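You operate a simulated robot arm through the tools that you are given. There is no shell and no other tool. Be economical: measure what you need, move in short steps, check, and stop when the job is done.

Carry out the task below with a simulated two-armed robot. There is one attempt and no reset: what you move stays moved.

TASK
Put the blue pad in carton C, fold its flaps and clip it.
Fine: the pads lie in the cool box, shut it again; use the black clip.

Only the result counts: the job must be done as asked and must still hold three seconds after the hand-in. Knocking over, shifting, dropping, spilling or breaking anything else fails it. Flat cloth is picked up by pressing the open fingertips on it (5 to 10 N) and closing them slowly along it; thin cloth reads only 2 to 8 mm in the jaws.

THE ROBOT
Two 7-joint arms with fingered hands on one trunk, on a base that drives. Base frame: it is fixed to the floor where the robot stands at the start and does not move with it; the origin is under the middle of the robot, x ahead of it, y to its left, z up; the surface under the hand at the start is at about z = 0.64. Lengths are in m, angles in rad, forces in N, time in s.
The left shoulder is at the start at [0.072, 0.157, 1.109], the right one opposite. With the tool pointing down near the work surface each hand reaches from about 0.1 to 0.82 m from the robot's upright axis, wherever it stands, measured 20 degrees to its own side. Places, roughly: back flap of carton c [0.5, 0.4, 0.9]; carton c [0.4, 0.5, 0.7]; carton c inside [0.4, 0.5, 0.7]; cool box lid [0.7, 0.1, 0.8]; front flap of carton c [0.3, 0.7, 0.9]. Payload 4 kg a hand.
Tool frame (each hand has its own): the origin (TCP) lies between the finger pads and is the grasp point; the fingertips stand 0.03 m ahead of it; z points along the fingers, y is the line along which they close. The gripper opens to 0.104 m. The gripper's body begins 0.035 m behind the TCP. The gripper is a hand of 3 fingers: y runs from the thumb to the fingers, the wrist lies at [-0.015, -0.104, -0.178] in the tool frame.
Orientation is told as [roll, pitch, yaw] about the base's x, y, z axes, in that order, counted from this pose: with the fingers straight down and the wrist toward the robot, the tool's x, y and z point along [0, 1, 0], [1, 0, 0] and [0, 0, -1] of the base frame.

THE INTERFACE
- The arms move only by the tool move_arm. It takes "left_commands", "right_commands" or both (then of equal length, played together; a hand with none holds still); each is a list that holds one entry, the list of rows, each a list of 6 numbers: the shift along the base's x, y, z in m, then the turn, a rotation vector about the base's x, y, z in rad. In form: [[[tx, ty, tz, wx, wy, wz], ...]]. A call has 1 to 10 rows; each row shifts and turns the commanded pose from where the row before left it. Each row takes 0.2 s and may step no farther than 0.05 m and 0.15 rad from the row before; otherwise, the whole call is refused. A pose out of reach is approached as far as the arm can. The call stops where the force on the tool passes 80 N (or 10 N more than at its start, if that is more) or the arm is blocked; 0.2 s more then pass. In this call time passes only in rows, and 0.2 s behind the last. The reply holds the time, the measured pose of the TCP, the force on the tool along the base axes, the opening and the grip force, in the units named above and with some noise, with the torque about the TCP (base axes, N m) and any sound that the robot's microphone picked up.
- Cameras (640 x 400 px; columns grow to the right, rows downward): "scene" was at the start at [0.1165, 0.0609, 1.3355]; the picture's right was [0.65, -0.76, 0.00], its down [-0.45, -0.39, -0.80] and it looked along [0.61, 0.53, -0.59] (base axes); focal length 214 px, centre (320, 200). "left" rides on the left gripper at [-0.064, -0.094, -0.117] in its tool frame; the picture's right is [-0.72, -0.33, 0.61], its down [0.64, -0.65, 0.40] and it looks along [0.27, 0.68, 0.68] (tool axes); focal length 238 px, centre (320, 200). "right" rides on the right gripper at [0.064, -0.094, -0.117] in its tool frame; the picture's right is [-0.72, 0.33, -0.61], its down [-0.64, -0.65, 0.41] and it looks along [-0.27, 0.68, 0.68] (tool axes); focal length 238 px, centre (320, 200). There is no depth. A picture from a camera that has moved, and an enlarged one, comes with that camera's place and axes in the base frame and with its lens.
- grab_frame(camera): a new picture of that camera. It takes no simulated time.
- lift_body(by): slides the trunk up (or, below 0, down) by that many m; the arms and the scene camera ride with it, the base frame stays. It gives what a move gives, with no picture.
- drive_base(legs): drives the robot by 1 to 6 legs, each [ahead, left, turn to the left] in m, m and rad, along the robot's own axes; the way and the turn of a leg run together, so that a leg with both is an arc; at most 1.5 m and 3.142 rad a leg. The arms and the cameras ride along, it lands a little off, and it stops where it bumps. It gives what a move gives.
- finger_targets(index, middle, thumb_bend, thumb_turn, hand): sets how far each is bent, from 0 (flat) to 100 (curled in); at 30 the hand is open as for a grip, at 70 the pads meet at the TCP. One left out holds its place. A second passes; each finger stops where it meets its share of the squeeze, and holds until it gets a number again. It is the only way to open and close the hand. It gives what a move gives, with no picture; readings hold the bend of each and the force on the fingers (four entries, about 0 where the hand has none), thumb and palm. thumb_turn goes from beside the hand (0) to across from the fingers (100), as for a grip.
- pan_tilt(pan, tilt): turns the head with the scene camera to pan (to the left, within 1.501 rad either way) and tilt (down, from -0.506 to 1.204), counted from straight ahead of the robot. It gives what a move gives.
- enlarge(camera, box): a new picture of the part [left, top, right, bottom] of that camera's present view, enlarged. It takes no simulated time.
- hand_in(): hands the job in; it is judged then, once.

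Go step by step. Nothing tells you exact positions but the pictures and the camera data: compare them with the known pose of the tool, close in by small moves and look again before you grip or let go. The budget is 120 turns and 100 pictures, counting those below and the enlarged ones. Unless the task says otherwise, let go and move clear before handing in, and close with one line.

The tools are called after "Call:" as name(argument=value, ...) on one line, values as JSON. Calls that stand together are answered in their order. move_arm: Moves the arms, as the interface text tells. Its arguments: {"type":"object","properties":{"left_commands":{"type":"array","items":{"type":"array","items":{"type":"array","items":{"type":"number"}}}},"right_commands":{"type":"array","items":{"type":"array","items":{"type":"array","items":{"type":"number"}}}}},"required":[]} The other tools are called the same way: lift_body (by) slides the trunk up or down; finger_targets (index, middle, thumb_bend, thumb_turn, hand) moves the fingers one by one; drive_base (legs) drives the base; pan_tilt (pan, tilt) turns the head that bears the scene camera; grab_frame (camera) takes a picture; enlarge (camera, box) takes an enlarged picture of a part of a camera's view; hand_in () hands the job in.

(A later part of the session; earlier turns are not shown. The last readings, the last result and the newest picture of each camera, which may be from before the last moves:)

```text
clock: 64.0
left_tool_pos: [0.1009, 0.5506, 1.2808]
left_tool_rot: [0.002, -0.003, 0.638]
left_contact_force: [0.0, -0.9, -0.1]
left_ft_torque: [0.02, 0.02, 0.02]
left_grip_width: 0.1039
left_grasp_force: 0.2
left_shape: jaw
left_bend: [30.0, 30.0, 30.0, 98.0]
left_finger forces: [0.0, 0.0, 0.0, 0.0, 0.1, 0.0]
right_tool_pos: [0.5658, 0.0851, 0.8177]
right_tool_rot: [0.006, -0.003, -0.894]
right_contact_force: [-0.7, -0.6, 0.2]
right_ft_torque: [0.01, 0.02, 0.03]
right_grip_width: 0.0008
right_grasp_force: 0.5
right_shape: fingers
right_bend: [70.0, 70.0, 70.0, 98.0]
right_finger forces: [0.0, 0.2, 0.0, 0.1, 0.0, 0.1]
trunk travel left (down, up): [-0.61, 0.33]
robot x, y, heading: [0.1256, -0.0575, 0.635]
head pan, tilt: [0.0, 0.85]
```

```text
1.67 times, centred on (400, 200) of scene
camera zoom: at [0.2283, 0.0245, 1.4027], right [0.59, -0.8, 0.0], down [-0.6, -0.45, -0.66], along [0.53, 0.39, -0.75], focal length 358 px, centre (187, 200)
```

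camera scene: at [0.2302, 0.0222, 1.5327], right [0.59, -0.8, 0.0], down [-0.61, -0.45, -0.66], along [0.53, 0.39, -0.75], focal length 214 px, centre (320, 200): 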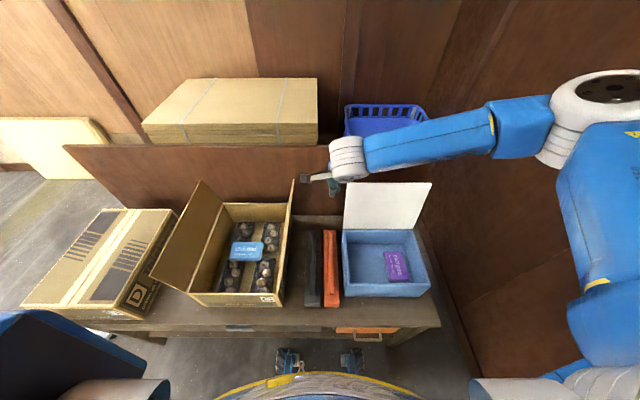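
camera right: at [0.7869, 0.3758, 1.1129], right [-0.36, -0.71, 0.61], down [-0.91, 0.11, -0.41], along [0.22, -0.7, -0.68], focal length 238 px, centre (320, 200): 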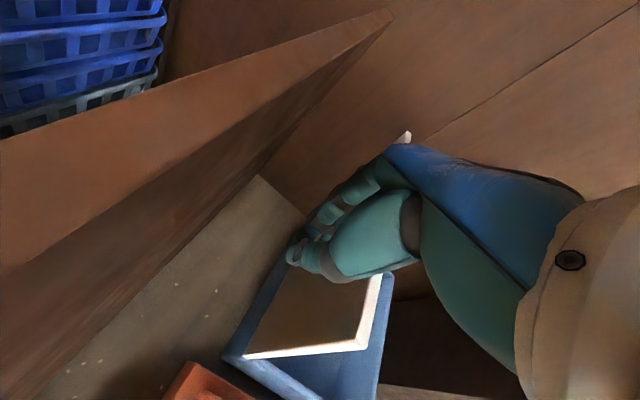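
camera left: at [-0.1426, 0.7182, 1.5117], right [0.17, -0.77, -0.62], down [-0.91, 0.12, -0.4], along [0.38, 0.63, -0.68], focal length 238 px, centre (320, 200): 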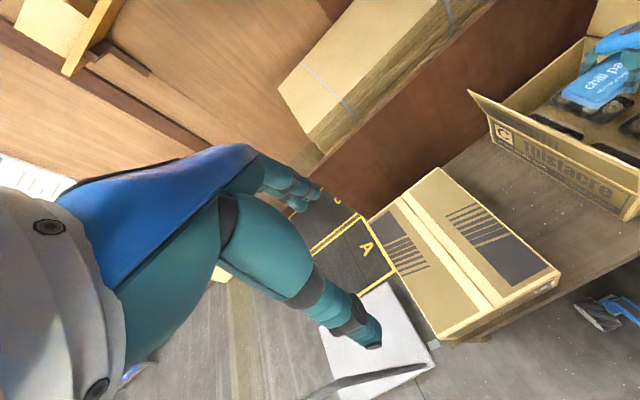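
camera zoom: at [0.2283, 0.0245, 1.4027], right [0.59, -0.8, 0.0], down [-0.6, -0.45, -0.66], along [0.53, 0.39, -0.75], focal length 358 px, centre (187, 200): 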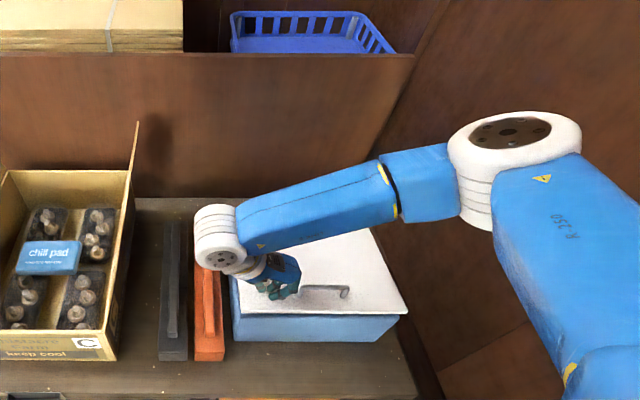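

Call:
move_arm(right_commands=[[[0, 0, -0.006, 0, 0, 0], [0, 0, -0.006, 0, 0, 0], [0, 0, -0.004, 0, 0, 0]]])

Call:
move_arm(right_commands=[[[0, 0, 0.05, 0, 0, 0], [0, 0, 0.05, 0, 0, 0], [0, 0, 0.05, 0, 0, 0], [0, 0, 0.05, 0, 0, 0]]])

Call:
grab_frame(camera="scene")

Call:
enlarge(camera="scene", box=[290, 160, 450, 320])

```text
clock: 64.8
left_tool_pos: [0.1009, 0.5517, 1.2813]
left_tool_rot: [0.001, -0.003, 0.638]
left_contact_force: [1.0, 0.4, -0.1]
left_ft_torque: [-0.02, -0.03, 0.0]
left_grip_width: 0.1037
left_grasp_force: 0.1
left_shape: jaw
left_bend: [30.0, 30.0, 30.0, 98.0]
left_finger forces: [0.0, 0.0, 0.0, 0.0, 0.0, 0.0]
right_tool_pos: [0.5652, 0.0865, 0.8028]
right_tool_rot: [0.004, -0.002, -0.891]
right_contact_force: [0.1, -0.2, 0.0]
right_ft_torque: [0.0, -0.01, 0.02]
right_grip_width: 0.001
right_grasp_force: 0.2
right_shape: fingers
right_bend: [70.0, 70.0, 70.0, 98.0]
right_finger forces: [0.0, 0.0, 0.0, 0.1, 0.2, 0.0]
trunk travel left (down, up): [-0.61, 0.33]
robot x, y, heading: [0.1249, -0.0561, 0.635]
head pan, tilt: [0.0, 0.85]
```

```text
clock: 65.8
left_tool_pos: [0.1, 0.552, 1.2816]
left_tool_rot: [0.002, -0.003, 0.638]
left_contact_force: [-1.1, 0.6, 0.3]
left_ft_torque: [0.01, 0.0, 0.03]
left_grip_width: 0.1038
left_grasp_force: 0.2
left_shape: jaw
left_bend: [30.0, 30.0, 30.0, 98.0]
left_finger forces: [0.0, 0.1, 0.0, 0.1, 0.0, 0.1]
right_tool_pos: [0.5637, 0.0871, 1.0061]
right_tool_rot: [0.005, -0.005, -0.893]
right_contact_force: [-0.4, 0.2, 0.1]
right_ft_torque: [0.0, 0.01, -0.01]
right_grip_width: 0.0009
right_grasp_force: 0.0
right_shape: fingers
right_bend: [70.0, 70.0, 70.0, 98.0]
right_finger forces: [0.0, 0.1, 0.1, 0.0, 0.0, 0.1]
trunk travel left (down, up): [-0.61, 0.33]
robot x, y, heading: [0.1268, -0.0552, 0.636]
head pan, tilt: [0.0, 0.85]
```

```text
48 pictures are left
camera scene: at [0.2273, 0.0239, 1.4027], right [0.59, -0.8, 0.0], down [-0.6, -0.45, -0.66], along [0.53, 0.39, -0.75], focal length 214 px, centre (320, 200)
```

scene: 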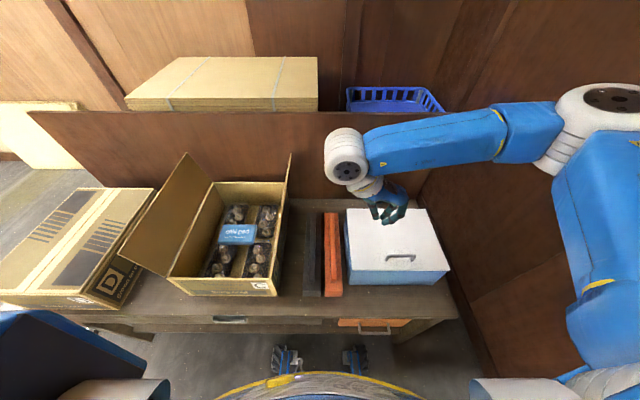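

```text
2.50 times, centred on (370, 240) of scene
camera zoom: at [0.2273, 0.0239, 1.4027], right [0.59, -0.8, 0.0], down [-0.6, -0.45, -0.66], along [0.53, 0.39, -0.75], focal length 536 px, centre (195, 100)
```

zoom: 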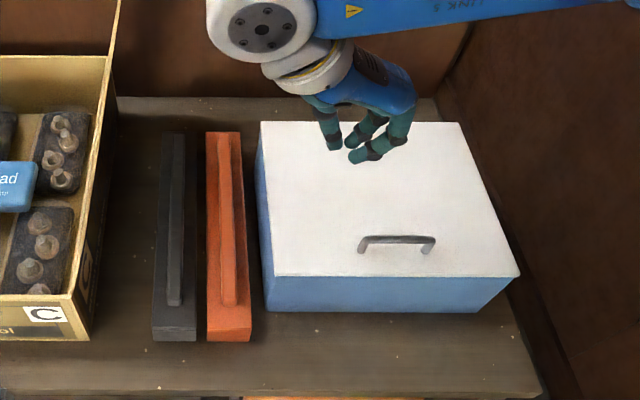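

The cool box is shut. Now I'll fold the right flap with the closed right hand, pushing it from outside near its middle.

Call:
move_arm(right_commands=[[[-0.002, 0.0484, -0.009, 0, 0, 0], [-0.002, 0.0484, -0.009, 0, 0, 0], [-0.002, 0.0484, -0.009, 0, 0, 0], [-0.002, 0.0484, -0.009, 0, 0, 0], [-0.002, 0.0484, -0.009, 0, 0, 0], [0, 0, -0.02, 0, 0, 0]]])

Call:
enlarge(camera="scene", box=[100, 100, 380, 320])

```text
clock: 67.2
left_tool_pos: [0.1, 0.5509, 1.2811]
left_tool_rot: [0.001, -0.003, 0.636]
left_contact_force: [0.5, 0.5, -0.2]
left_ft_torque: [0.0, 0.0, -0.04]
left_grip_width: 0.1036
left_grasp_force: 0.1
left_shape: jaw
left_bend: [30.0, 30.0, 30.0, 98.0]
left_finger forces: [0.1, 0.0, 0.0, 0.1, 0.1, 0.0]
right_tool_pos: [0.555, 0.3286, 0.9382]
right_tool_rot: [0.006, -0.003, -0.892]
right_contact_force: [-0.2, -0.2, -0.4]
right_ft_torque: [-0.01, -0.02, 0.02]
right_grip_width: 0.001
right_grasp_force: 0.1
right_shape: fingers
right_bend: [70.0, 70.0, 70.0, 98.0]
right_finger forces: [0.0, 0.0, 0.0, 0.1, 0.0, 0.1]
trunk travel left (down, up): [-0.61, 0.33]
robot x, y, heading: [0.1238, -0.0547, 0.635]
head pan, tilt: [0.0, 0.85]
```

```text
1.82 times, centred on (240, 210) of scene
camera zoom: at [0.2262, 0.0276, 1.4027], right [0.59, -0.8, 0.0], down [-0.6, -0.45, -0.66], along [0.53, 0.39, -0.75], focal length 390 px, centre (466, 182)
```

zoom: 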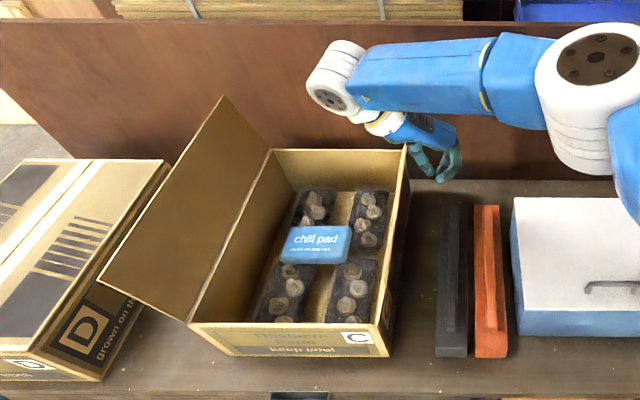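

Call:
move_arm(right_commands=[[[-0.021, 0.028, 0, 0, 0, 0], [-0.021, 0.028, 0, 0, 0, 0], [-0.018, 0.024, -0.005, 0, 0, 0], [-0.018, 0.024, -0.015, 0, 0, 0], [-0.015, 0.02, -0.025, 0, 0, 0], [-0.015, 0.02, -0.03, 0, 0, 0], [-0.009, 0.012, -0.028, 0, 0, 0]]])

Call:
enlarge(camera="scene", box=[100, 100, 380, 320])

```text
clock: 69.0
left_tool_pos: [0.104, 0.5461, 1.2838]
left_tool_rot: [0.006, -0.007, 0.635]
left_contact_force: [-0.3, 0.4, 0.7]
left_ft_torque: [0.01, -0.01, -0.02]
left_grip_width: 0.1038
left_grasp_force: 0.0
left_shape: jaw
left_bend: [30.0, 30.0, 30.0, 98.0]
left_finger forces: [0.0, 0.0, 0.0, 0.0, 0.1, 0.1]
right_tool_pos: [0.5092, 0.3708, 0.9091]
right_tool_rot: [0.031, 0.013, -0.972]
right_contact_force: [-1.5, 0.4, -0.1]
right_ft_torque: [0.01, 0.01, -0.01]
right_grip_width: 0.0011
right_grasp_force: 0.0
right_shape: fingers
right_bend: [70.0, 70.0, 70.0, 98.0]
right_finger forces: [0.1, 0.0, 0.0, 0.0, 0.0, 0.1]
right hand out of reach, approached as far as the arm can: row 2, 3, 4, 5, 6, 7
trunk travel left (down, up): [-0.61, 0.33]
robot x, y, heading: [0.1252, -0.056, 0.635]
head pan, tilt: [0.0, 0.85]
stopped in row 7 (right hand): the arm was blocked; the commanded pose is now the measured one
```

```text
1.82 times, centred on (240, 210) of scene
camera zoom: at [0.2285, 0.0242, 1.4027], right [0.59, -0.8, 0.0], down [-0.6, -0.45, -0.66], along [0.53, 0.39, -0.75], focal length 390 px, centre (466, 182)
```

zoom: 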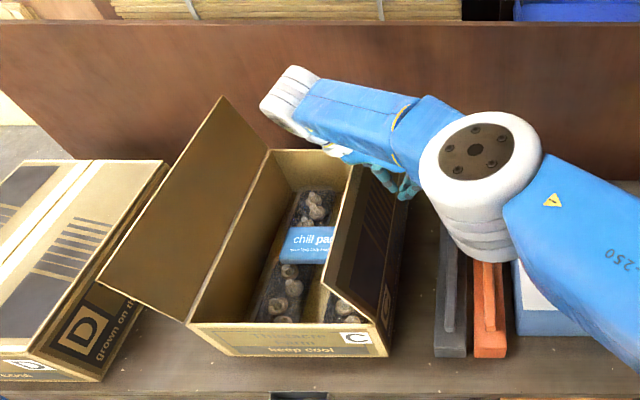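

The flap is past vertical and stays put, but the wrist ran out of range at this yaw. I'll back off slightly, yaw the hand back to natural and continue.

Call:
move_arm(right_commands=[[[0.018, -0.024, 0.02, 0, 0, 0.1], [0.012, -0.016, 0.03, 0, 0, 0.15], [0, 0, 0.02, 0, 0, 0.15], [0, 0, 0, 0, 0, 0.15], [0, 0, 0, 0, 0, 0.15], [0, 0, 0, 0, 0, 0.15], [0, 0, 0, 0, 0, 0.15], [0, 0, 0, 0, 0, 0.15], [0, 0, 0, 0, 0, 0.15], [0, 0, 0, 0, 0, 0.15]]])

Call:
enlarge(camera="scene", box=[100, 80, 400, 320])

```text
clock: 71.2
left_tool_pos: [0.1044, 0.5467, 1.2829]
left_tool_rot: [0.004, -0.003, 0.635]
left_contact_force: [-0.4, 0.2, -0.2]
left_ft_torque: [0.0, 0.0, 0.0]
left_grip_width: 0.1037
left_grasp_force: 0.0
left_shape: jaw
left_bend: [30.0, 30.0, 30.0, 98.0]
left_finger forces: [0.0, 0.0, 0.0, 0.1, 0.0, 0.0]
right_tool_pos: [0.5381, 0.3289, 0.9794]
right_tool_rot: [0.033, 0.014, 0.48]
right_contact_force: [0.0, -0.2, 0.3]
right_ft_torque: [-0.01, 0.0, -0.01]
right_grip_width: 0.0009
right_grasp_force: 0.1
right_shape: fingers
right_bend: [70.0, 70.0, 70.0, 98.0]
right_finger forces: [0.0, 0.0, 0.0, 0.0, 0.0, 0.1]
trunk travel left (down, up): [-0.61, 0.33]
robot x, y, heading: [0.1262, -0.0515, 0.638]
head pan, tilt: [0.0, 0.85]
```

```text
1.67 times, centred on (250, 200) of scene
camera zoom: at [0.2289, 0.024, 1.4027], right [0.59, -0.8, 0.0], down [-0.61, -0.45, -0.66], along [0.53, 0.39, -0.75], focal length 358 px, centre (437, 200)
```

zoom: 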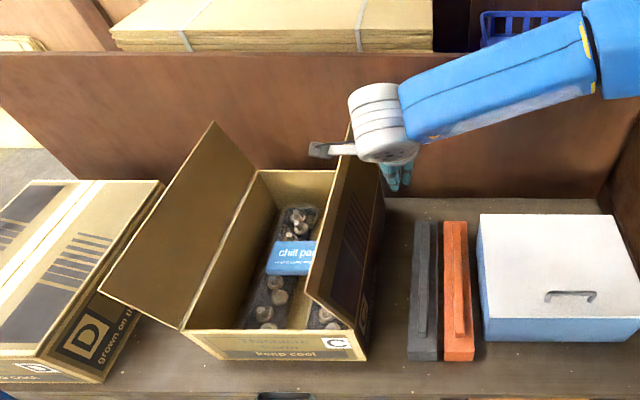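

Call:
move_arm(right_commands=[[[0, 0, -0.048, 0, 0, 0], [-0.021, 0.028, 0, 0, 0, 0], [-0.021, 0.028, -0.01, 0, 0, 0], [-0.021, 0.028, -0.015, 0, 0, 0], [-0.018, 0.024, -0.025, 0, 0, 0], [-0.015, 0.02, -0.03, 0, 0, 0], [-0.006, 0.008, -0.02, 0, 0, 0]]])

Call:
enlarge(camera="scene", box=[100, 80, 400, 320])

```text
clock: 72.8
left_tool_pos: [0.1011, 0.5472, 1.283]
left_tool_rot: [0.002, -0.003, 0.637]
left_contact_force: [-0.2, -0.3, -0.3]
left_ft_torque: [-0.04, 0.01, -0.01]
left_grip_width: 0.1035
left_grasp_force: 0.0
left_shape: jaw
left_bend: [30.0, 30.0, 30.0, 98.0]
left_finger forces: [0.0, 0.0, 0.1, 0.0, 0.0, 0.0]
right_tool_pos: [0.4376, 0.4684, 0.832]
right_tool_rot: [0.032, 0.014, 0.478]
right_contact_force: [-0.1, -0.4, 0.6]
right_ft_torque: [-0.02, 0.02, -0.02]
right_grip_width: 0.0009
right_grasp_force: 0.0
right_shape: fingers
right_bend: [70.0, 70.0, 70.0, 98.0]
right_finger forces: [0.0, 0.5, 0.1, 0.1, 1.2, 0.0]
trunk travel left (down, up): [-0.61, 0.33]
robot x, y, heading: [0.1267, -0.0557, 0.631]
head pan, tilt: [0.0, 0.85]
```

```text
1.67 times, centred on (250, 200) of scene
camera zoom: at [0.2259, 0.0264, 1.4029], right [0.59, -0.8, 0.0], down [-0.6, -0.45, -0.66], along [0.53, 0.39, -0.75], focal length 358 px, centre (437, 200)
```

zoom: 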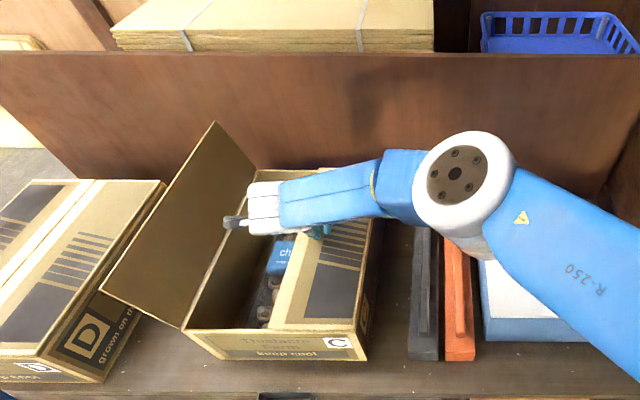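

The right flap is nearly flat. I'll lift off and see whether it stays.

Call:
move_arm(right_commands=[[[0, 0, -0.006, 0, 0, 0], [0, 0, 0.05, 0, 0, 0], [0, 0, 0.05, 0, 0, 0], [0.012, -0.016, 0.05, 0, 0, 0], [0.024, -0.032, 0.03, 0, 0, 0], [0.024, -0.032, 0.03, 0, 0, 0], [0.024, -0.032, 0, 0, 0, 0], [0.024, -0.032, 0, 0, 0, 0]]])

Call:
enlarge(camera="scene", box=[100, 80, 400, 320])

```text
refused: row 4 steps farther than a row can; nothing moved
```

```text
1.67 times, centred on (250, 200) of scene
camera zoom: at [0.2259, 0.0264, 1.4029], right [0.59, -0.8, 0.0], down [-0.6, -0.45, -0.66], along [0.53, 0.39, -0.75], focal length 358 px, centre (437, 200)
```

zoom: 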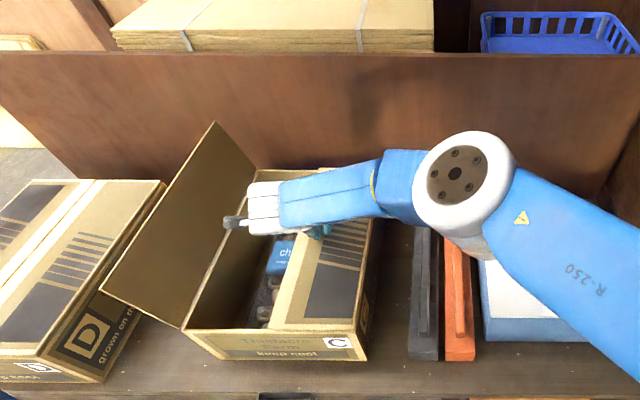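

Call:
move_arm(right_commands=[[[0, 0, -0.006, 0, 0, 0], [0, 0, 0.05, 0, 0, 0], [0, 0, 0.05, 0, 0, 0], [0.012, -0.016, 0.04, 0, 0, 0], [0.024, -0.032, 0.02, 0, 0, 0], [0.024, -0.032, 0.02, 0, 0, 0], [0.024, -0.032, 0, 0, 0, 0], [0.024, -0.032, 0, 0, 0, 0]]])

Call:
enlarge(camera="scene", box=[100, 80, 400, 320])

```text
clock: 74.6
left_tool_pos: [0.1047, 0.5451, 1.2834]
left_tool_rot: [0.007, -0.004, 0.636]
left_contact_force: [0.7, 0.1, -0.5]
left_ft_torque: [0.01, 0.03, -0.02]
left_grip_width: 0.1037
left_grasp_force: 0.0
left_shape: jaw
left_bend: [30.0, 30.0, 30.0, 98.0]
left_finger forces: [0.0, 0.0, 0.0, 0.0, 0.0, 0.0]
right_tool_pos: [0.5451, 0.3252, 1.0081]
right_tool_rot: [0.033, 0.013, 0.479]
right_contact_force: [0.7, 0.2, -0.4]
right_ft_torque: [0.0, 0.02, 0.02]
right_grip_width: 0.0007
right_grasp_force: 0.1
right_shape: fingers
right_bend: [70.0, 70.0, 70.0, 97.0]
right_finger forces: [0.0, 0.0, 0.1, 0.0, 0.0, 0.0]
trunk travel left (down, up): [-0.61, 0.33]
robot x, y, heading: [0.1248, -0.0547, 0.634]
head pan, tilt: [0.0, 0.85]
```

```text
1.67 times, centred on (250, 200) of scene
camera zoom: at [0.2301, 0.0234, 1.4026], right [0.59, -0.8, 0.0], down [-0.61, -0.45, -0.66], along [0.53, 0.39, -0.75], focal length 358 px, centre (437, 200)
```

zoom: 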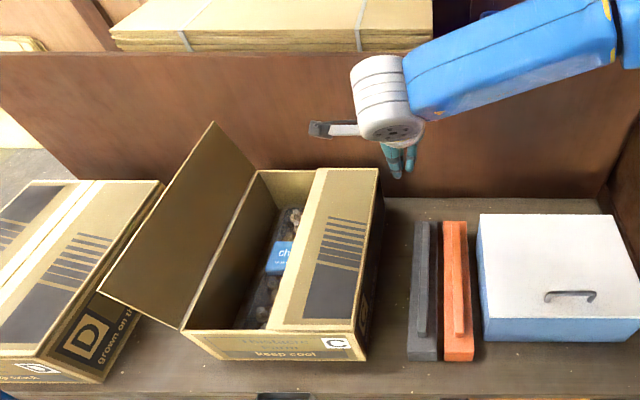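

The folded flap stays. I'll shift a little left and bring the closed left hand outside the left flap.

Call:
finger_targets(hand="left", index=70, middle=70, thumb_bend=70)

Call:
drive_base(legs=[[0, 0.12, 0]])

Call:
move_arm(left_commands=[[[0.0227, 0.0087, -0.039, 0, 0, 0], [0.0227, 0.0087, -0.039, 0, 0, 0], [0.0227, 0.0087, -0.039, 0, 0, 0], [0.0227, 0.0087, -0.039, 0, 0, 0], [0.0227, 0.0087, -0.039, 0, 0, 0], [0.0227, 0.0087, -0.039, 0, 0, 0], [0.0227, 0.0087, -0.03, 0, 0, 0], [0.0227, 0.0087, -0.02, 0, 0, 0], [0.0227, 0.0087, 0, 0, 0, 0]]], right_commands=[[[0.02, -0.027, 0, 0, 0, -0.14], [0.02, -0.027, 0, 0, 0, -0.14], [0.02, -0.027, 0, 0, 0, -0.14], [0.02, -0.027, 0, 0, 0, -0.14], [0.02, -0.027, 0, 0, 0, -0.14], [0, 0, 0, 0, 0, -0.14], [0, 0, 0, 0, 0, -0.14], [0, 0, 0, 0, 0, -0.14], [0, 0, 0, 0, 0, -0.14]]])

Call:
grab_frame(camera="scene")

```text
clock: 75.6
left_tool_pos: [0.103, 0.5467, 1.2837]
left_tool_rot: [0.005, -0.002, 0.635]
left_contact_force: [0.3, -0.3, -0.7]
left_ft_torque: [-0.03, -0.01, 0.0]
left_grip_width: 0.0014
left_grasp_force: 0.0
left_shape: fingers
left_bend: [70.0, 70.0, 70.0, 98.0]
left_finger forces: [0.1, 0.0, 0.0, 0.0, 0.0, 0.0]
right_tool_pos: [0.5438, 0.3261, 1.0093]
right_tool_rot: [0.031, 0.012, 0.478]
right_contact_force: [0.9, 0.7, 0.2]
right_ft_torque: [-0.02, 0.06, -0.02]
right_grip_width: 0.001
right_grasp_force: 0.0
right_shape: fingers
right_bend: [70.0, 70.0, 70.0, 97.0]
right_finger forces: [0.0, 0.1, 0.1, 0.1, 0.0, 0.0]
trunk travel left (down, up): [-0.61, 0.33]
robot x, y, heading: [0.1276, -0.0592, 0.638]
head pan, tilt: [0.0, 0.85]
```

```text
clock: 76.9
left_tool_pos: [0.0523, 0.6181, 1.2951]
left_tool_rot: [0.029, -0.005, 0.637]
left_contact_force: [1.0, -0.8, 0.7]
left_ft_torque: [0.06, 0.04, 0.03]
left_grip_width: 0.0014
left_grasp_force: 0.0
left_shape: fingers
left_bend: [70.0, 70.0, 70.0, 98.0]
left_finger forces: [0.0, 0.1, 0.0, 0.0, 0.0, 0.0]
right_tool_pos: [0.4887, 0.4024, 1.0085]
right_tool_rot: [0.055, 0.018, 0.475]
right_contact_force: [-0.1, -1.6, 0.1]
right_ft_torque: [0.05, -0.02, -0.02]
right_grip_width: 0.0007
right_grasp_force: 0.0
right_shape: fingers
right_bend: [70.0, 70.0, 70.0, 97.0]
right_finger forces: [0.0, 0.1, 0.0, 0.0, 0.1, 0.1]
trunk travel left (down, up): [-0.61, 0.33]
robot x, y, heading: [0.0554, 0.0385, 0.637]
head pan, tilt: [0.0, 0.85]
```

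```text
clock: 78.9
left_tool_pos: [0.234, 0.725, 0.9945]
left_tool_rot: [0.0, -0.003, 0.636]
left_contact_force: [0.0, 0.4, -0.4]
left_ft_torque: [-0.02, 0.01, 0.03]
left_grip_width: 0.0013
left_grasp_force: 0.0
left_shape: fingers
left_bend: [70.0, 70.0, 70.0, 98.0]
left_finger forces: [0.1, 0.0, 0.0, 0.0, 0.0, 0.1]
right_tool_pos: [0.5734, 0.2909, 1.0089]
right_tool_rot: [0.03, 0.006, -0.786]
right_contact_force: [-0.2, 0.0, 0.2]
right_ft_torque: [0.01, -0.01, 0.02]
right_grip_width: 0.0009
right_grasp_force: 0.1
right_shape: fingers
right_bend: [70.0, 70.0, 70.0, 97.0]
right_finger forces: [0.0, 0.1, 0.1, 0.0, 0.0, 0.0]
trunk travel left (down, up): [-0.61, 0.33]
robot x, y, heading: [0.0515, 0.0372, 0.636]
head pan, tilt: [0.0, 0.85]
```

```text
40 pictures are left
camera scene: at [0.1562, 0.1272, 1.4023], right [0.59, -0.8, 0.01], down [-0.6, -0.45, -0.66], along [0.53, 0.39, -0.75], focal length 214 px, centre (320, 200)
```

scene: 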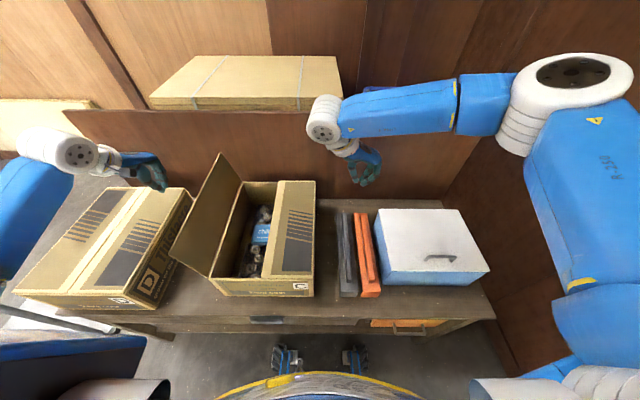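

Call:
move_arm(left_commands=[[[0, 0, -0.045, 0, 0, 0], [0.021, -0.028, -0.015, 0, 0, 0], [0.021, -0.028, 0, 0, 0, 0], [0.021, -0.028, -0.005, 0, 0, 0], [0.021, -0.028, -0.015, 0, 0, 0], [0.018, -0.024, -0.025, 0, 0, 0], [0.015, -0.02, -0.03, 0, 0, 0], [0.006, -0.008, -0.025, 0, 0, 0], [0, 0, -0.005, 0, 0, 0]]])

Call:
grab_frame(camera="scene")

```text
clock: 80.9
left_tool_pos: [0.3598, 0.5555, 0.8342]
left_tool_rot: [0.006, -0.006, 0.633]
left_contact_force: [0.8, -0.2, 0.6]
left_ft_torque: [-0.02, 0.01, 0.0]
left_grip_width: 0.0013
left_grasp_force: 0.1
left_shape: fingers
left_bend: [70.0, 70.0, 70.0, 98.0]
left_finger forces: [0.0, 0.1, 0.0, 0.0, 0.1, 0.0]
right_tool_pos: [0.5759, 0.2861, 1.0084]
right_tool_rot: [0.033, 0.013, -0.784]
right_contact_force: [0.4, 0.5, -1.2]
right_ft_torque: [0.03, 0.01, -0.01]
right_grip_width: 0.0006
right_grasp_force: 0.0
right_shape: fingers
right_bend: [70.0, 70.0, 70.0, 97.0]
right_finger forces: [0.0, 0.0, 0.0, 0.1, 0.1, 0.0]
trunk travel left (down, up): [-0.61, 0.33]
robot x, y, heading: [0.0544, 0.0336, 0.635]
head pan, tilt: [0.0, 0.85]
```

```text
39 pictures are left
camera scene: at [0.1599, 0.1186, 1.4026], right [0.59, -0.8, 0.0], down [-0.61, -0.45, -0.66], along [0.53, 0.39, -0.75], focal length 214 px, centre (320, 200)
```

scene: 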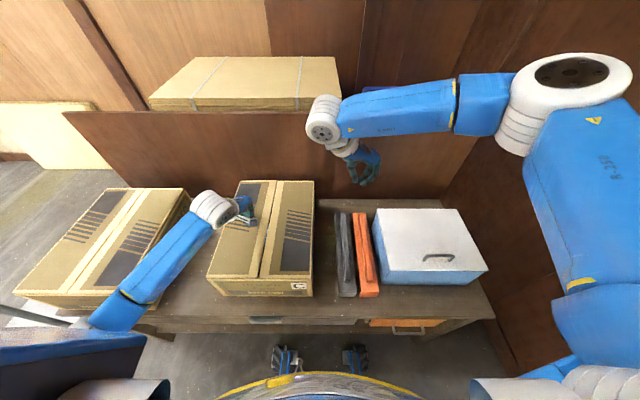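

Both flaps are down. I'll lift the left hand clear and bring the right hand above the black clip, opening its fingers.

Call:
move_arm(left_commands=[[[0, 0, 0.05, 0, 0, 0], [0, 0, 0.05, 0, 0, 0], [0, 0, 0.05, 0, 0, 0], [-0.018, 0.024, 0.03, 0, 0, 0], [-0.024, 0.032, 0.02, 0, 0, 0], [-0.024, 0.032, 0.02, 0, 0, 0]]])

Call:
finger_targets(hand="right", index=40, middle=40, thumb_bend=40)

Call:
enlarge(camera="scene", box=[190, 150, 400, 320])

Call:
grab_frame(camera="right")

```text
clock: 82.3
left_tool_pos: [0.2948, 0.6453, 1.0571]
left_tool_rot: [0.006, -0.006, 0.632]
left_contact_force: [0.0, 0.1, 0.6]
left_ft_torque: [0.01, 0.01, 0.0]
left_grip_width: 0.0014
left_grasp_force: 0.1
left_shape: fingers
left_bend: [70.0, 70.0, 70.0, 98.0]
left_finger forces: [0.0, 0.0, 0.0, 0.0, 0.1, 0.1]
right_tool_pos: [0.5747, 0.2872, 1.0094]
right_tool_rot: [0.033, 0.011, -0.784]
right_contact_force: [-0.7, 1.0, 0.2]
right_ft_torque: [-0.01, 0.02, -0.04]
right_grip_width: 0.0008
right_grasp_force: 0.1
right_shape: fingers
right_bend: [70.0, 70.0, 70.0, 97.0]
right_finger forces: [0.1, 0.0, 0.0, 0.0, 0.0, 0.0]
trunk travel left (down, up): [-0.61, 0.33]
robot x, y, heading: [0.056, 0.0385, 0.635]
head pan, tilt: [0.0, 0.85]
```

```text
clock: 83.3
left_tool_pos: [0.2954, 0.6441, 1.0555]
left_tool_rot: [0.007, -0.004, 0.635]
left_contact_force: [0.5, -0.7, -0.6]
left_ft_torque: [0.02, 0.02, 0.02]
left_grip_width: 0.0012
left_grasp_force: 0.0
left_shape: fingers
left_bend: [70.0, 70.0, 70.0, 98.0]
left_finger forces: [0.0, 0.0, 0.1, 0.0, 0.0, 0.1]
right_tool_pos: [0.5762, 0.2863, 1.0089]
right_tool_rot: [0.031, 0.012, -0.783]
right_contact_force: [-0.5, 1.3, 0.1]
right_ft_torque: [0.0, -0.03, -0.02]
right_grip_width: 0.0773
right_grasp_force: 0.1
right_shape: fingers
right_bend: [40.0, 40.0, 40.0, 97.0]
right_finger forces: [0.1, 0.0, 0.0, 0.1, 0.0, 0.1]
trunk travel left (down, up): [-0.61, 0.33]
robot x, y, heading: [0.0547, 0.0357, 0.638]
head pan, tilt: [0.0, 0.85]
```

```text
2.35 times, centred on (295, 235) of scene
camera zoom: at [0.1599, 0.1192, 1.4026], right [0.59, -0.8, 0.0], down [-0.61, -0.45, -0.66], along [0.53, 0.39, -0.75], focal length 505 px, centre (379, 118)
```

zoom: 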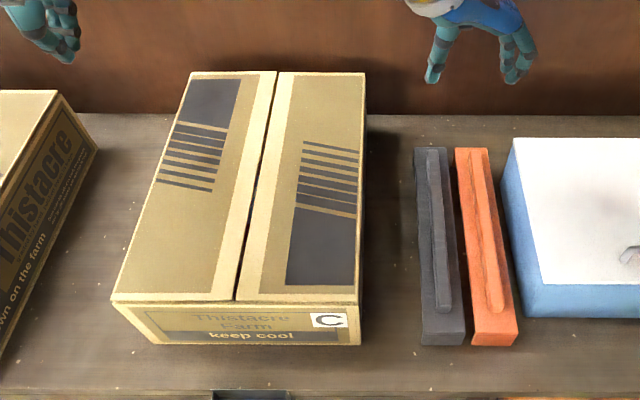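

```text
37 pictures are left
camera right: at [0.5518, 0.395, 1.1287], right [-0.29, -0.76, 0.59], down [-0.91, 0.02, -0.42], along [0.3, -0.65, -0.69], focal length 238 px, centre (320, 200)
```

right: 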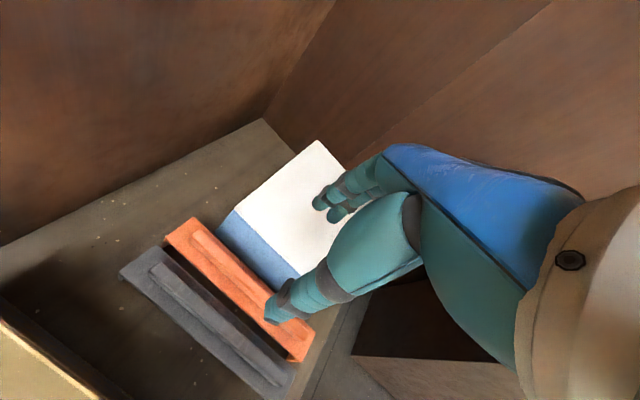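

Both flaps are flat, with the seam at a≈-0.177. The clip's rib is at a≈0.095, with its centre at b≈0.607. I'll align the right hand and go down part-way.

Call:
move_arm(right_commands=[[[-0.017, 0.001, 0, -0.015, -0.006, -0.075], [-0.0168, 0.0008, 0, -0.015, -0.006, -0.07], [0, 0, -0.05, 0, 0, 0], [0, 0, -0.05, 0, 0, 0], [0, 0, -0.05, 0, 0, 0], [0, 0, -0.05, 0, 0, 0], [0, 0, -0.03, 0, 0, 0]]])

Call:
grab_frame(camera="right")

Call:
enlarge(camera="scene", box=[280, 150, 460, 320])

```text
clock: 84.9
left_tool_pos: [0.2952, 0.645, 1.0568]
left_tool_rot: [0.009, -0.004, 0.635]
left_contact_force: [-0.5, -0.6, -0.2]
left_ft_torque: [0.02, 0.01, -0.03]
left_grip_width: 0.001
left_grasp_force: 0.0
left_shape: fingers
left_bend: [70.0, 70.0, 70.0, 98.0]
left_finger forces: [0.0, 0.1, 0.0, 0.0, 0.0, 0.0]
right_tool_pos: [0.5431, 0.2868, 0.7769]
right_tool_rot: [0.02, -0.02, -0.929]
right_contact_force: [-0.1, -0.5, 0.1]
right_ft_torque: [-0.02, 0.03, 0.01]
right_grip_width: 0.0777
right_grasp_force: 0.0
right_shape: fingers
right_bend: [40.0, 40.0, 40.0, 97.0]
right_finger forces: [0.0, 0.0, 0.0, 0.0, 0.1, 0.1]
trunk travel left (down, up): [-0.61, 0.33]
robot x, y, heading: [0.0559, 0.0341, 0.636]
head pan, tilt: [0.0, 0.85]
```

```text
36 pictures are left
camera right: at [0.5344, 0.4011, 0.8933], right [-0.4, -0.69, 0.6], down [-0.89, 0.14, -0.43], along [0.21, -0.71, -0.67], focal length 238 px, centre (320, 200)
```

right: 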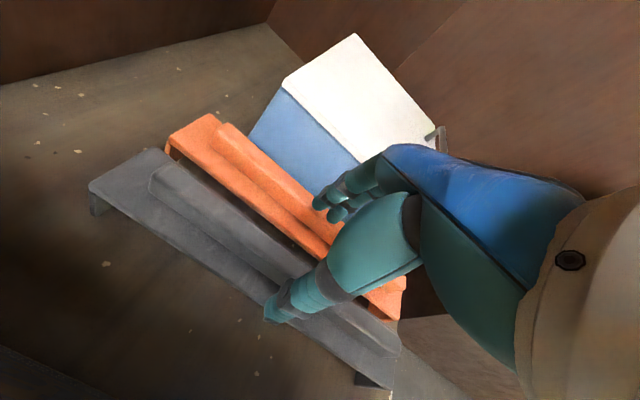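

```text
2.35 times, centred on (370, 235) of scene
camera zoom: at [0.1599, 0.1198, 1.4026], right [0.59, -0.8, 0.0], down [-0.61, -0.45, -0.66], along [0.53, 0.39, -0.75], focal length 505 px, centre (202, 118)
```

zoom: 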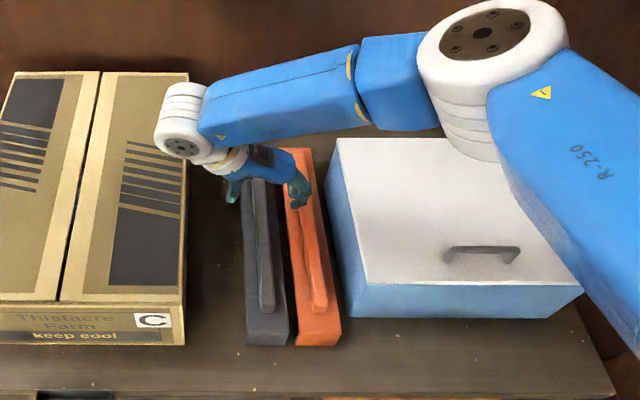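

The clip is a staple-like bar: a 0.32 m top plate with down-turned end legs and a grip rib. That span matches the carton's 0.30 m width, so it straps across both flaps and must be turned 90°. First I'll grip the rib.

Call:
move_arm(right_commands=[[[-0.0085, -0.005, -0.02, 0, 0, 0], [0, 0, -0.02, 0, 0, 0], [0, 0, -0.015, 0, 0, 0], [0, 0, -0.006, 0, 0, 0]]])

Call:
grab_frame(camera="right")

```text
clock: 85.9
left_tool_pos: [0.2889, 0.6443, 1.0587]
left_tool_rot: [0.004, -0.011, 0.634]
left_contact_force: [-0.7, -0.2, -0.4]
left_ft_torque: [-0.01, -0.02, 0.02]
left_grip_width: 0.0013
left_grasp_force: 0.0
left_shape: fingers
left_bend: [70.0, 70.0, 70.0, 98.0]
left_finger forces: [0.0, 0.0, 0.1, 0.0, 0.0, 0.0]
right_tool_pos: [0.5312, 0.2835, 0.7239]
right_tool_rot: [0.034, -0.026, -0.928]
right_contact_force: [-0.8, 5.5, 44.2]
right_ft_torque: [-2.22, -0.95, 0.03]
right_grip_width: 0.078
right_grasp_force: 24.8
right_shape: fingers
right_bend: [40.0, 34.0, 40.0, 97.0]
right_finger forces: [0.7, 49.5, 0.0, 0.1, 0.0, 0.0]
trunk travel left (down, up): [-0.61, 0.33]
robot x, y, heading: [0.0576, 0.0373, 0.633]
head pan, tilt: [0.0, 0.85]
```

```text
34 pictures are left
camera right: at [0.5204, 0.3977, 0.8403], right [-0.41, -0.69, 0.6], down [-0.89, 0.14, -0.44], along [0.22, -0.71, -0.67], focal length 238 px, centre (320, 200)
```

right: 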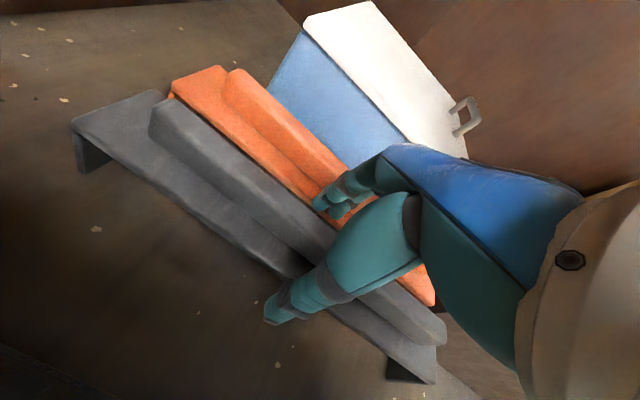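

A finger touched the orange clip. I'll raise the hand, narrow the opening and retry.

Call:
move_arm(right_commands=[[[0, 0, 0.03, -0.03, 0.02, 0]]])

Call:
finger_targets(hand="right", index=54, middle=54, thumb_bend=48)

Call:
enlarge(camera="right", box=[60, 60, 460, 400])

Call:
enlarge(camera="scene", box=[310, 190, 410, 310])

```text
clock: 86.3
left_tool_pos: [0.2993, 0.643, 1.0558]
left_tool_rot: [0.009, -0.004, 0.633]
left_contact_force: [1.4, 0.2, 0.4]
left_ft_torque: [0.02, -0.01, -0.01]
left_grip_width: 0.0012
left_grasp_force: 0.1
left_shape: fingers
left_bend: [70.0, 70.0, 70.0, 98.0]
left_finger forces: [0.0, 0.0, 0.1, 0.0, 0.0, 0.0]
right_tool_pos: [0.5327, 0.2797, 0.7435]
right_tool_rot: [-0.016, -0.027, -0.93]
right_contact_force: [0.3, -0.2, 0.9]
right_ft_torque: [0.01, 0.0, 0.02]
right_grip_width: 0.0781
right_grasp_force: 0.0
right_shape: fingers
right_bend: [40.0, 40.0, 40.0, 97.0]
right_finger forces: [0.1, 0.0, 0.1, 0.0, 0.0, 0.0]
trunk travel left (down, up): [-0.61, 0.33]
robot x, y, heading: [0.0575, 0.0401, 0.637]
head pan, tilt: [0.0, 0.85]
```

```text
clock: 87.3
left_tool_pos: [0.2966, 0.6444, 1.057]
left_tool_rot: [0.006, -0.006, 0.636]
left_contact_force: [-0.4, -0.5, -0.2]
left_ft_torque: [-0.03, 0.04, -0.01]
left_grip_width: 0.001
left_grasp_force: 0.1
left_shape: fingers
left_bend: [70.0, 70.0, 70.0, 98.0]
left_finger forces: [0.0, 0.0, 0.1, 0.0, 0.0, 0.0]
right_tool_pos: [0.5321, 0.2826, 0.7466]
right_tool_rot: [-0.013, -0.032, -0.929]
right_contact_force: [0.3, -1.3, -0.7]
right_ft_torque: [0.02, -0.01, 0.0]
right_grip_width: 0.0498
right_grasp_force: 0.1
right_shape: fingers
right_bend: [54.0, 54.0, 48.0, 97.0]
right_finger forces: [0.0, 0.1, 0.1, 0.0, 0.1, 0.1]
trunk travel left (down, up): [-0.61, 0.33]
robot x, y, heading: [0.0564, 0.0383, 0.63]
head pan, tilt: [0.0, 0.85]
```

```text
1.18 times, centred on (260, 230) of right
camera zoom: at [0.5246, 0.3995, 0.8596], right [-0.39, -0.67, 0.63], down [-0.9, 0.12, -0.42], along [0.2, -0.73, -0.65], focal length 280 px, centre (391, 165)
```

zoom: 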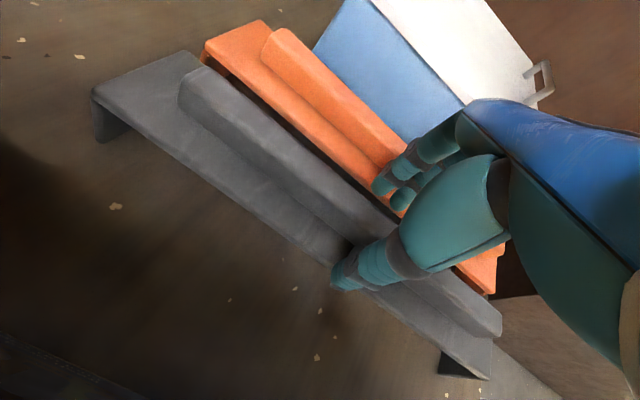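

```text
3.33 times, centred on (360, 250) of scene
camera zoom: at [0.1597, 0.1193, 1.4026], right [0.59, -0.8, 0.0], down [-0.61, -0.45, -0.66], along [0.53, 0.39, -0.75], focal length 715 px, centre (187, 33)
```

zoom: 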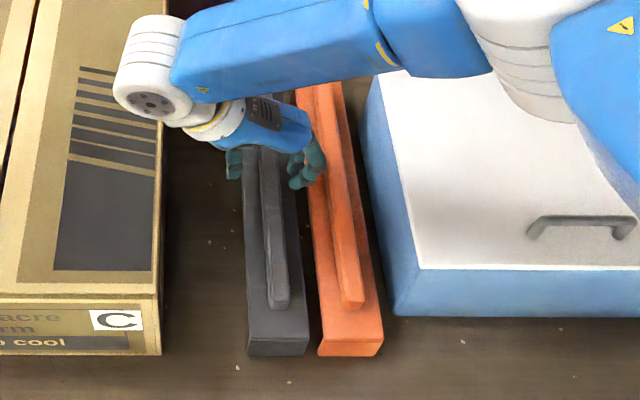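

Call:
move_arm(right_commands=[[[0, 0, -0.015, 0, 0, 0], [0, 0, -0.012, 0, 0, 0], [0, 0, -0.006, 0, 0, 0]]])

Call:
finger_targets(hand="right", index=72, middle=72, thumb_bend=72)

Call:
grab_frame(camera="right")

```text
clock: 88.1
left_tool_pos: [0.2916, 0.641, 1.0601]
left_tool_rot: [0.005, -0.01, 0.635]
left_contact_force: [0.0, -0.6, -0.8]
left_ft_torque: [-0.01, 0.0, 0.0]
left_grip_width: 0.0013
left_grasp_force: 0.1
left_shape: fingers
left_bend: [70.0, 70.0, 70.0, 98.0]
left_finger forces: [0.0, 0.1, 0.0, 0.0, 0.0, 0.1]
right_tool_pos: [0.5338, 0.2791, 0.723]
right_tool_rot: [0.003, -0.041, -0.931]
right_contact_force: [5.0, -3.0, 52.2]
right_ft_torque: [-1.27, -0.83, 0.04]
right_grip_width: 0.0486
right_grasp_force: 26.0
right_shape: fingers
right_bend: [55.0, 50.0, 48.0, 97.0]
right_finger forces: [19.9, 32.4, 0.1, 0.1, 0.0, 0.0]
trunk travel left (down, up): [-0.61, 0.33]
robot x, y, heading: [0.059, 0.0363, 0.635]
head pan, tilt: [0.0, 0.85]
```

```text
clock: 89.1
left_tool_pos: [0.292, 0.6415, 1.061]
left_tool_rot: [0.007, -0.011, 0.635]
left_contact_force: [0.0, 0.0, 0.6]
left_ft_torque: [0.0, -0.05, -0.06]
left_grip_width: 0.0013
left_grasp_force: 0.2
left_shape: fingers
left_bend: [70.0, 70.0, 70.0, 98.0]
left_finger forces: [0.1, 0.0, 0.0, 0.1, 0.0, 0.0]
right_tool_pos: [0.5338, 0.2776, 0.7235]
right_tool_rot: [0.0, -0.04, -0.928]
right_contact_force: [12.9, -9.8, 54.5]
right_ft_torque: [-0.75, -0.87, 0.15]
right_grip_width: 0.0453
right_grasp_force: 40.1
right_shape: fingers
right_bend: [51.0, 63.0, 53.0, 97.0]
right_finger forces: [38.2, 28.6, 0.1, 0.1, 13.7, 0.1]
trunk travel left (down, up): [-0.61, 0.33]
robot x, y, heading: [0.0594, 0.0367, 0.635]
head pan, tilt: [0.0, 0.85]
```

```text
31 pictures are left
camera right: at [0.5247, 0.3958, 0.8356], right [-0.4, -0.67, 0.63], down [-0.89, 0.13, -0.43], along [0.21, -0.73, -0.65], focal length 238 px, centre (320, 200)
```

right: 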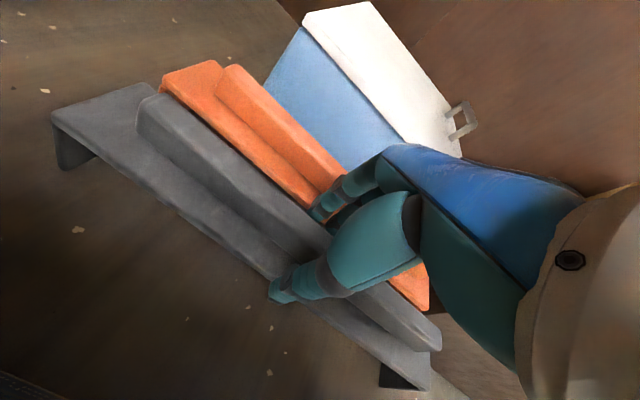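

The fingertips press on the clip's plate. I'll raise a centimetre and close again.

Call:
move_arm(right_commands=[[[0, 0, 0.01, 0, 0, 0]]])

Call:
finger_targets(hand="right", index=73, middle=73, thumb_bend=73)

Call:
enlarge(camera="right", box=[200, 150, 440, 350])

```text
clock: 89.5
left_tool_pos: [0.2941, 0.6443, 1.0562]
left_tool_rot: [0.006, -0.003, 0.637]
left_contact_force: [0.3, -0.6, 0.3]
left_ft_torque: [0.05, 0.01, -0.01]
left_grip_width: 0.0011
left_grasp_force: 0.1
left_shape: fingers
left_bend: [70.0, 70.0, 70.0, 98.0]
left_finger forces: [0.0, 0.0, 0.1, 0.1, 0.0, 0.1]
right_tool_pos: [0.5284, 0.2797, 0.7233]
right_tool_rot: [-0.017, -0.03, -0.924]
right_contact_force: [4.3, -4.8, 18.8]
right_ft_torque: [-0.16, -0.16, 0.05]
right_grip_width: 0.0449
right_grasp_force: 23.5
right_shape: fingers
right_bend: [52.0, 65.0, 53.0, 97.0]
right_finger forces: [18.7, 15.8, 0.1, 0.1, 12.0, 0.0]
trunk travel left (down, up): [-0.61, 0.33]
robot x, y, heading: [0.059, 0.0395, 0.638]
head pan, tilt: [0.0, 0.85]
```

```text
clock: 90.5
left_tool_pos: [0.2962, 0.644, 1.0576]
left_tool_rot: [0.009, -0.007, 0.635]
left_contact_force: [-0.1, -0.8, 0.3]
left_ft_torque: [0.0, -0.03, 0.0]
left_grip_width: 0.0011
left_grasp_force: 0.0
left_shape: fingers
left_bend: [70.0, 70.0, 70.0, 98.0]
left_finger forces: [0.0, 0.1, 0.0, 0.0, 0.0, 0.0]
right_tool_pos: [0.5311, 0.2807, 0.7256]
right_tool_rot: [-0.012, -0.029, -0.926]
right_contact_force: [-2.8, -1.2, 8.0]
right_ft_torque: [0.24, 0.15, 0.0]
right_grip_width: 0.0351
right_grasp_force: 19.2
right_shape: fingers
right_bend: [59.0, 66.0, 59.0, 97.0]
right_finger forces: [12.7, 5.2, 0.0, 0.0, 20.2, 0.0]
trunk travel left (down, up): [-0.61, 0.33]
robot x, y, heading: [0.0562, 0.0422, 0.64]
head pan, tilt: [0.0, 0.85]
```

```text
2.00 times, centred on (320, 250) of right
camera zoom: at [0.5238, 0.3978, 0.8386], right [-0.39, -0.67, 0.63], down [-0.9, 0.12, -0.42], along [0.2, -0.73, -0.65], focal length 477 px, centre (320, 100)
```

zoom: 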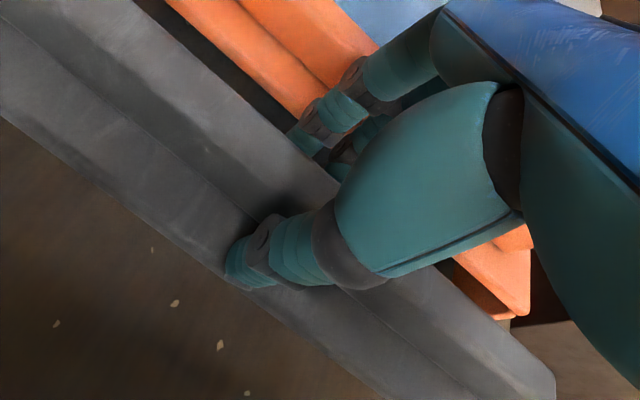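

Call:
finger_targets(hand="right", index=80, middle=80, thumb_bend=80)

Call:
move_arm(right_commands=[[[0, 0, 0.012, 0, 0, 0], [0, 0, 0.015, 0, 0, 0]]])

Call:
grab_frame(camera="right")

```text
clock: 91.5
left_tool_pos: [0.2955, 0.6433, 1.0567]
left_tool_rot: [0.008, -0.005, 0.634]
left_contact_force: [0.1, 0.5, -0.2]
left_ft_torque: [-0.01, 0.0, -0.02]
left_grip_width: 0.0012
left_grasp_force: 0.1
left_shape: fingers
left_bend: [70.0, 70.0, 70.0, 98.0]
left_finger forces: [0.0, 0.0, 0.0, 0.0, 0.0, 0.0]
right_tool_pos: [0.5318, 0.279, 0.7266]
right_tool_rot: [-0.013, -0.033, -0.928]
right_contact_force: [0.8, -3.1, 5.6]
right_ft_torque: [0.09, -0.04, 0.01]
right_grip_width: 0.0354
right_grasp_force: 22.9
right_shape: fingers
right_bend: [60.0, 72.0, 57.0, 97.0]
right_finger forces: [14.4, 8.4, 0.0, 0.0, 23.3, 0.1]
trunk travel left (down, up): [-0.61, 0.33]
robot x, y, heading: [0.0545, 0.0367, 0.633]
head pan, tilt: [0.0, 0.85]
```

```text
clock: 92.1
left_tool_pos: [0.2947, 0.6444, 1.0571]
left_tool_rot: [0.007, -0.004, 0.635]
left_contact_force: [0.5, -0.5, 0.7]
left_ft_torque: [-0.01, -0.02, 0.01]
left_grip_width: 0.0011
left_grasp_force: 0.1
left_shape: fingers
left_bend: [70.0, 70.0, 70.0, 98.0]
left_finger forces: [0.0, 0.0, 0.0, 0.1, 0.1, 0.1]
right_tool_pos: [0.5312, 0.2817, 0.7519]
right_tool_rot: [-0.012, -0.03, -0.93]
right_contact_force: [-0.3, -0.5, -1.2]
right_ft_torque: [0.01, 0.0, 0.0]
right_grip_width: 0.0355
right_grasp_force: 21.2
right_shape: fingers
right_bend: [60.0, 73.0, 57.0, 97.0]
right_finger forces: [14.3, 8.6, 0.0, 0.0, 19.5, 0.1]
trunk travel left (down, up): [-0.61, 0.33]
robot x, y, heading: [0.0591, 0.0348, 0.633]
head pan, tilt: [0.0, 0.85]
```

```text
29 pictures are left
camera right: at [0.5247, 0.3987, 0.8654], right [-0.39, -0.67, 0.63], down [-0.9, 0.13, -0.42], along [0.2, -0.73, -0.65], focal length 238 px, centre (320, 200)
```

right: 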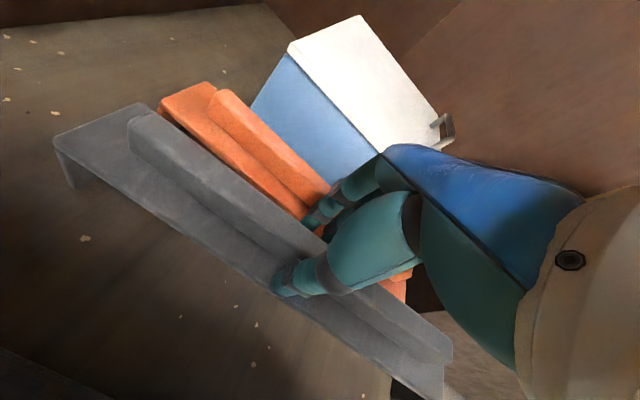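

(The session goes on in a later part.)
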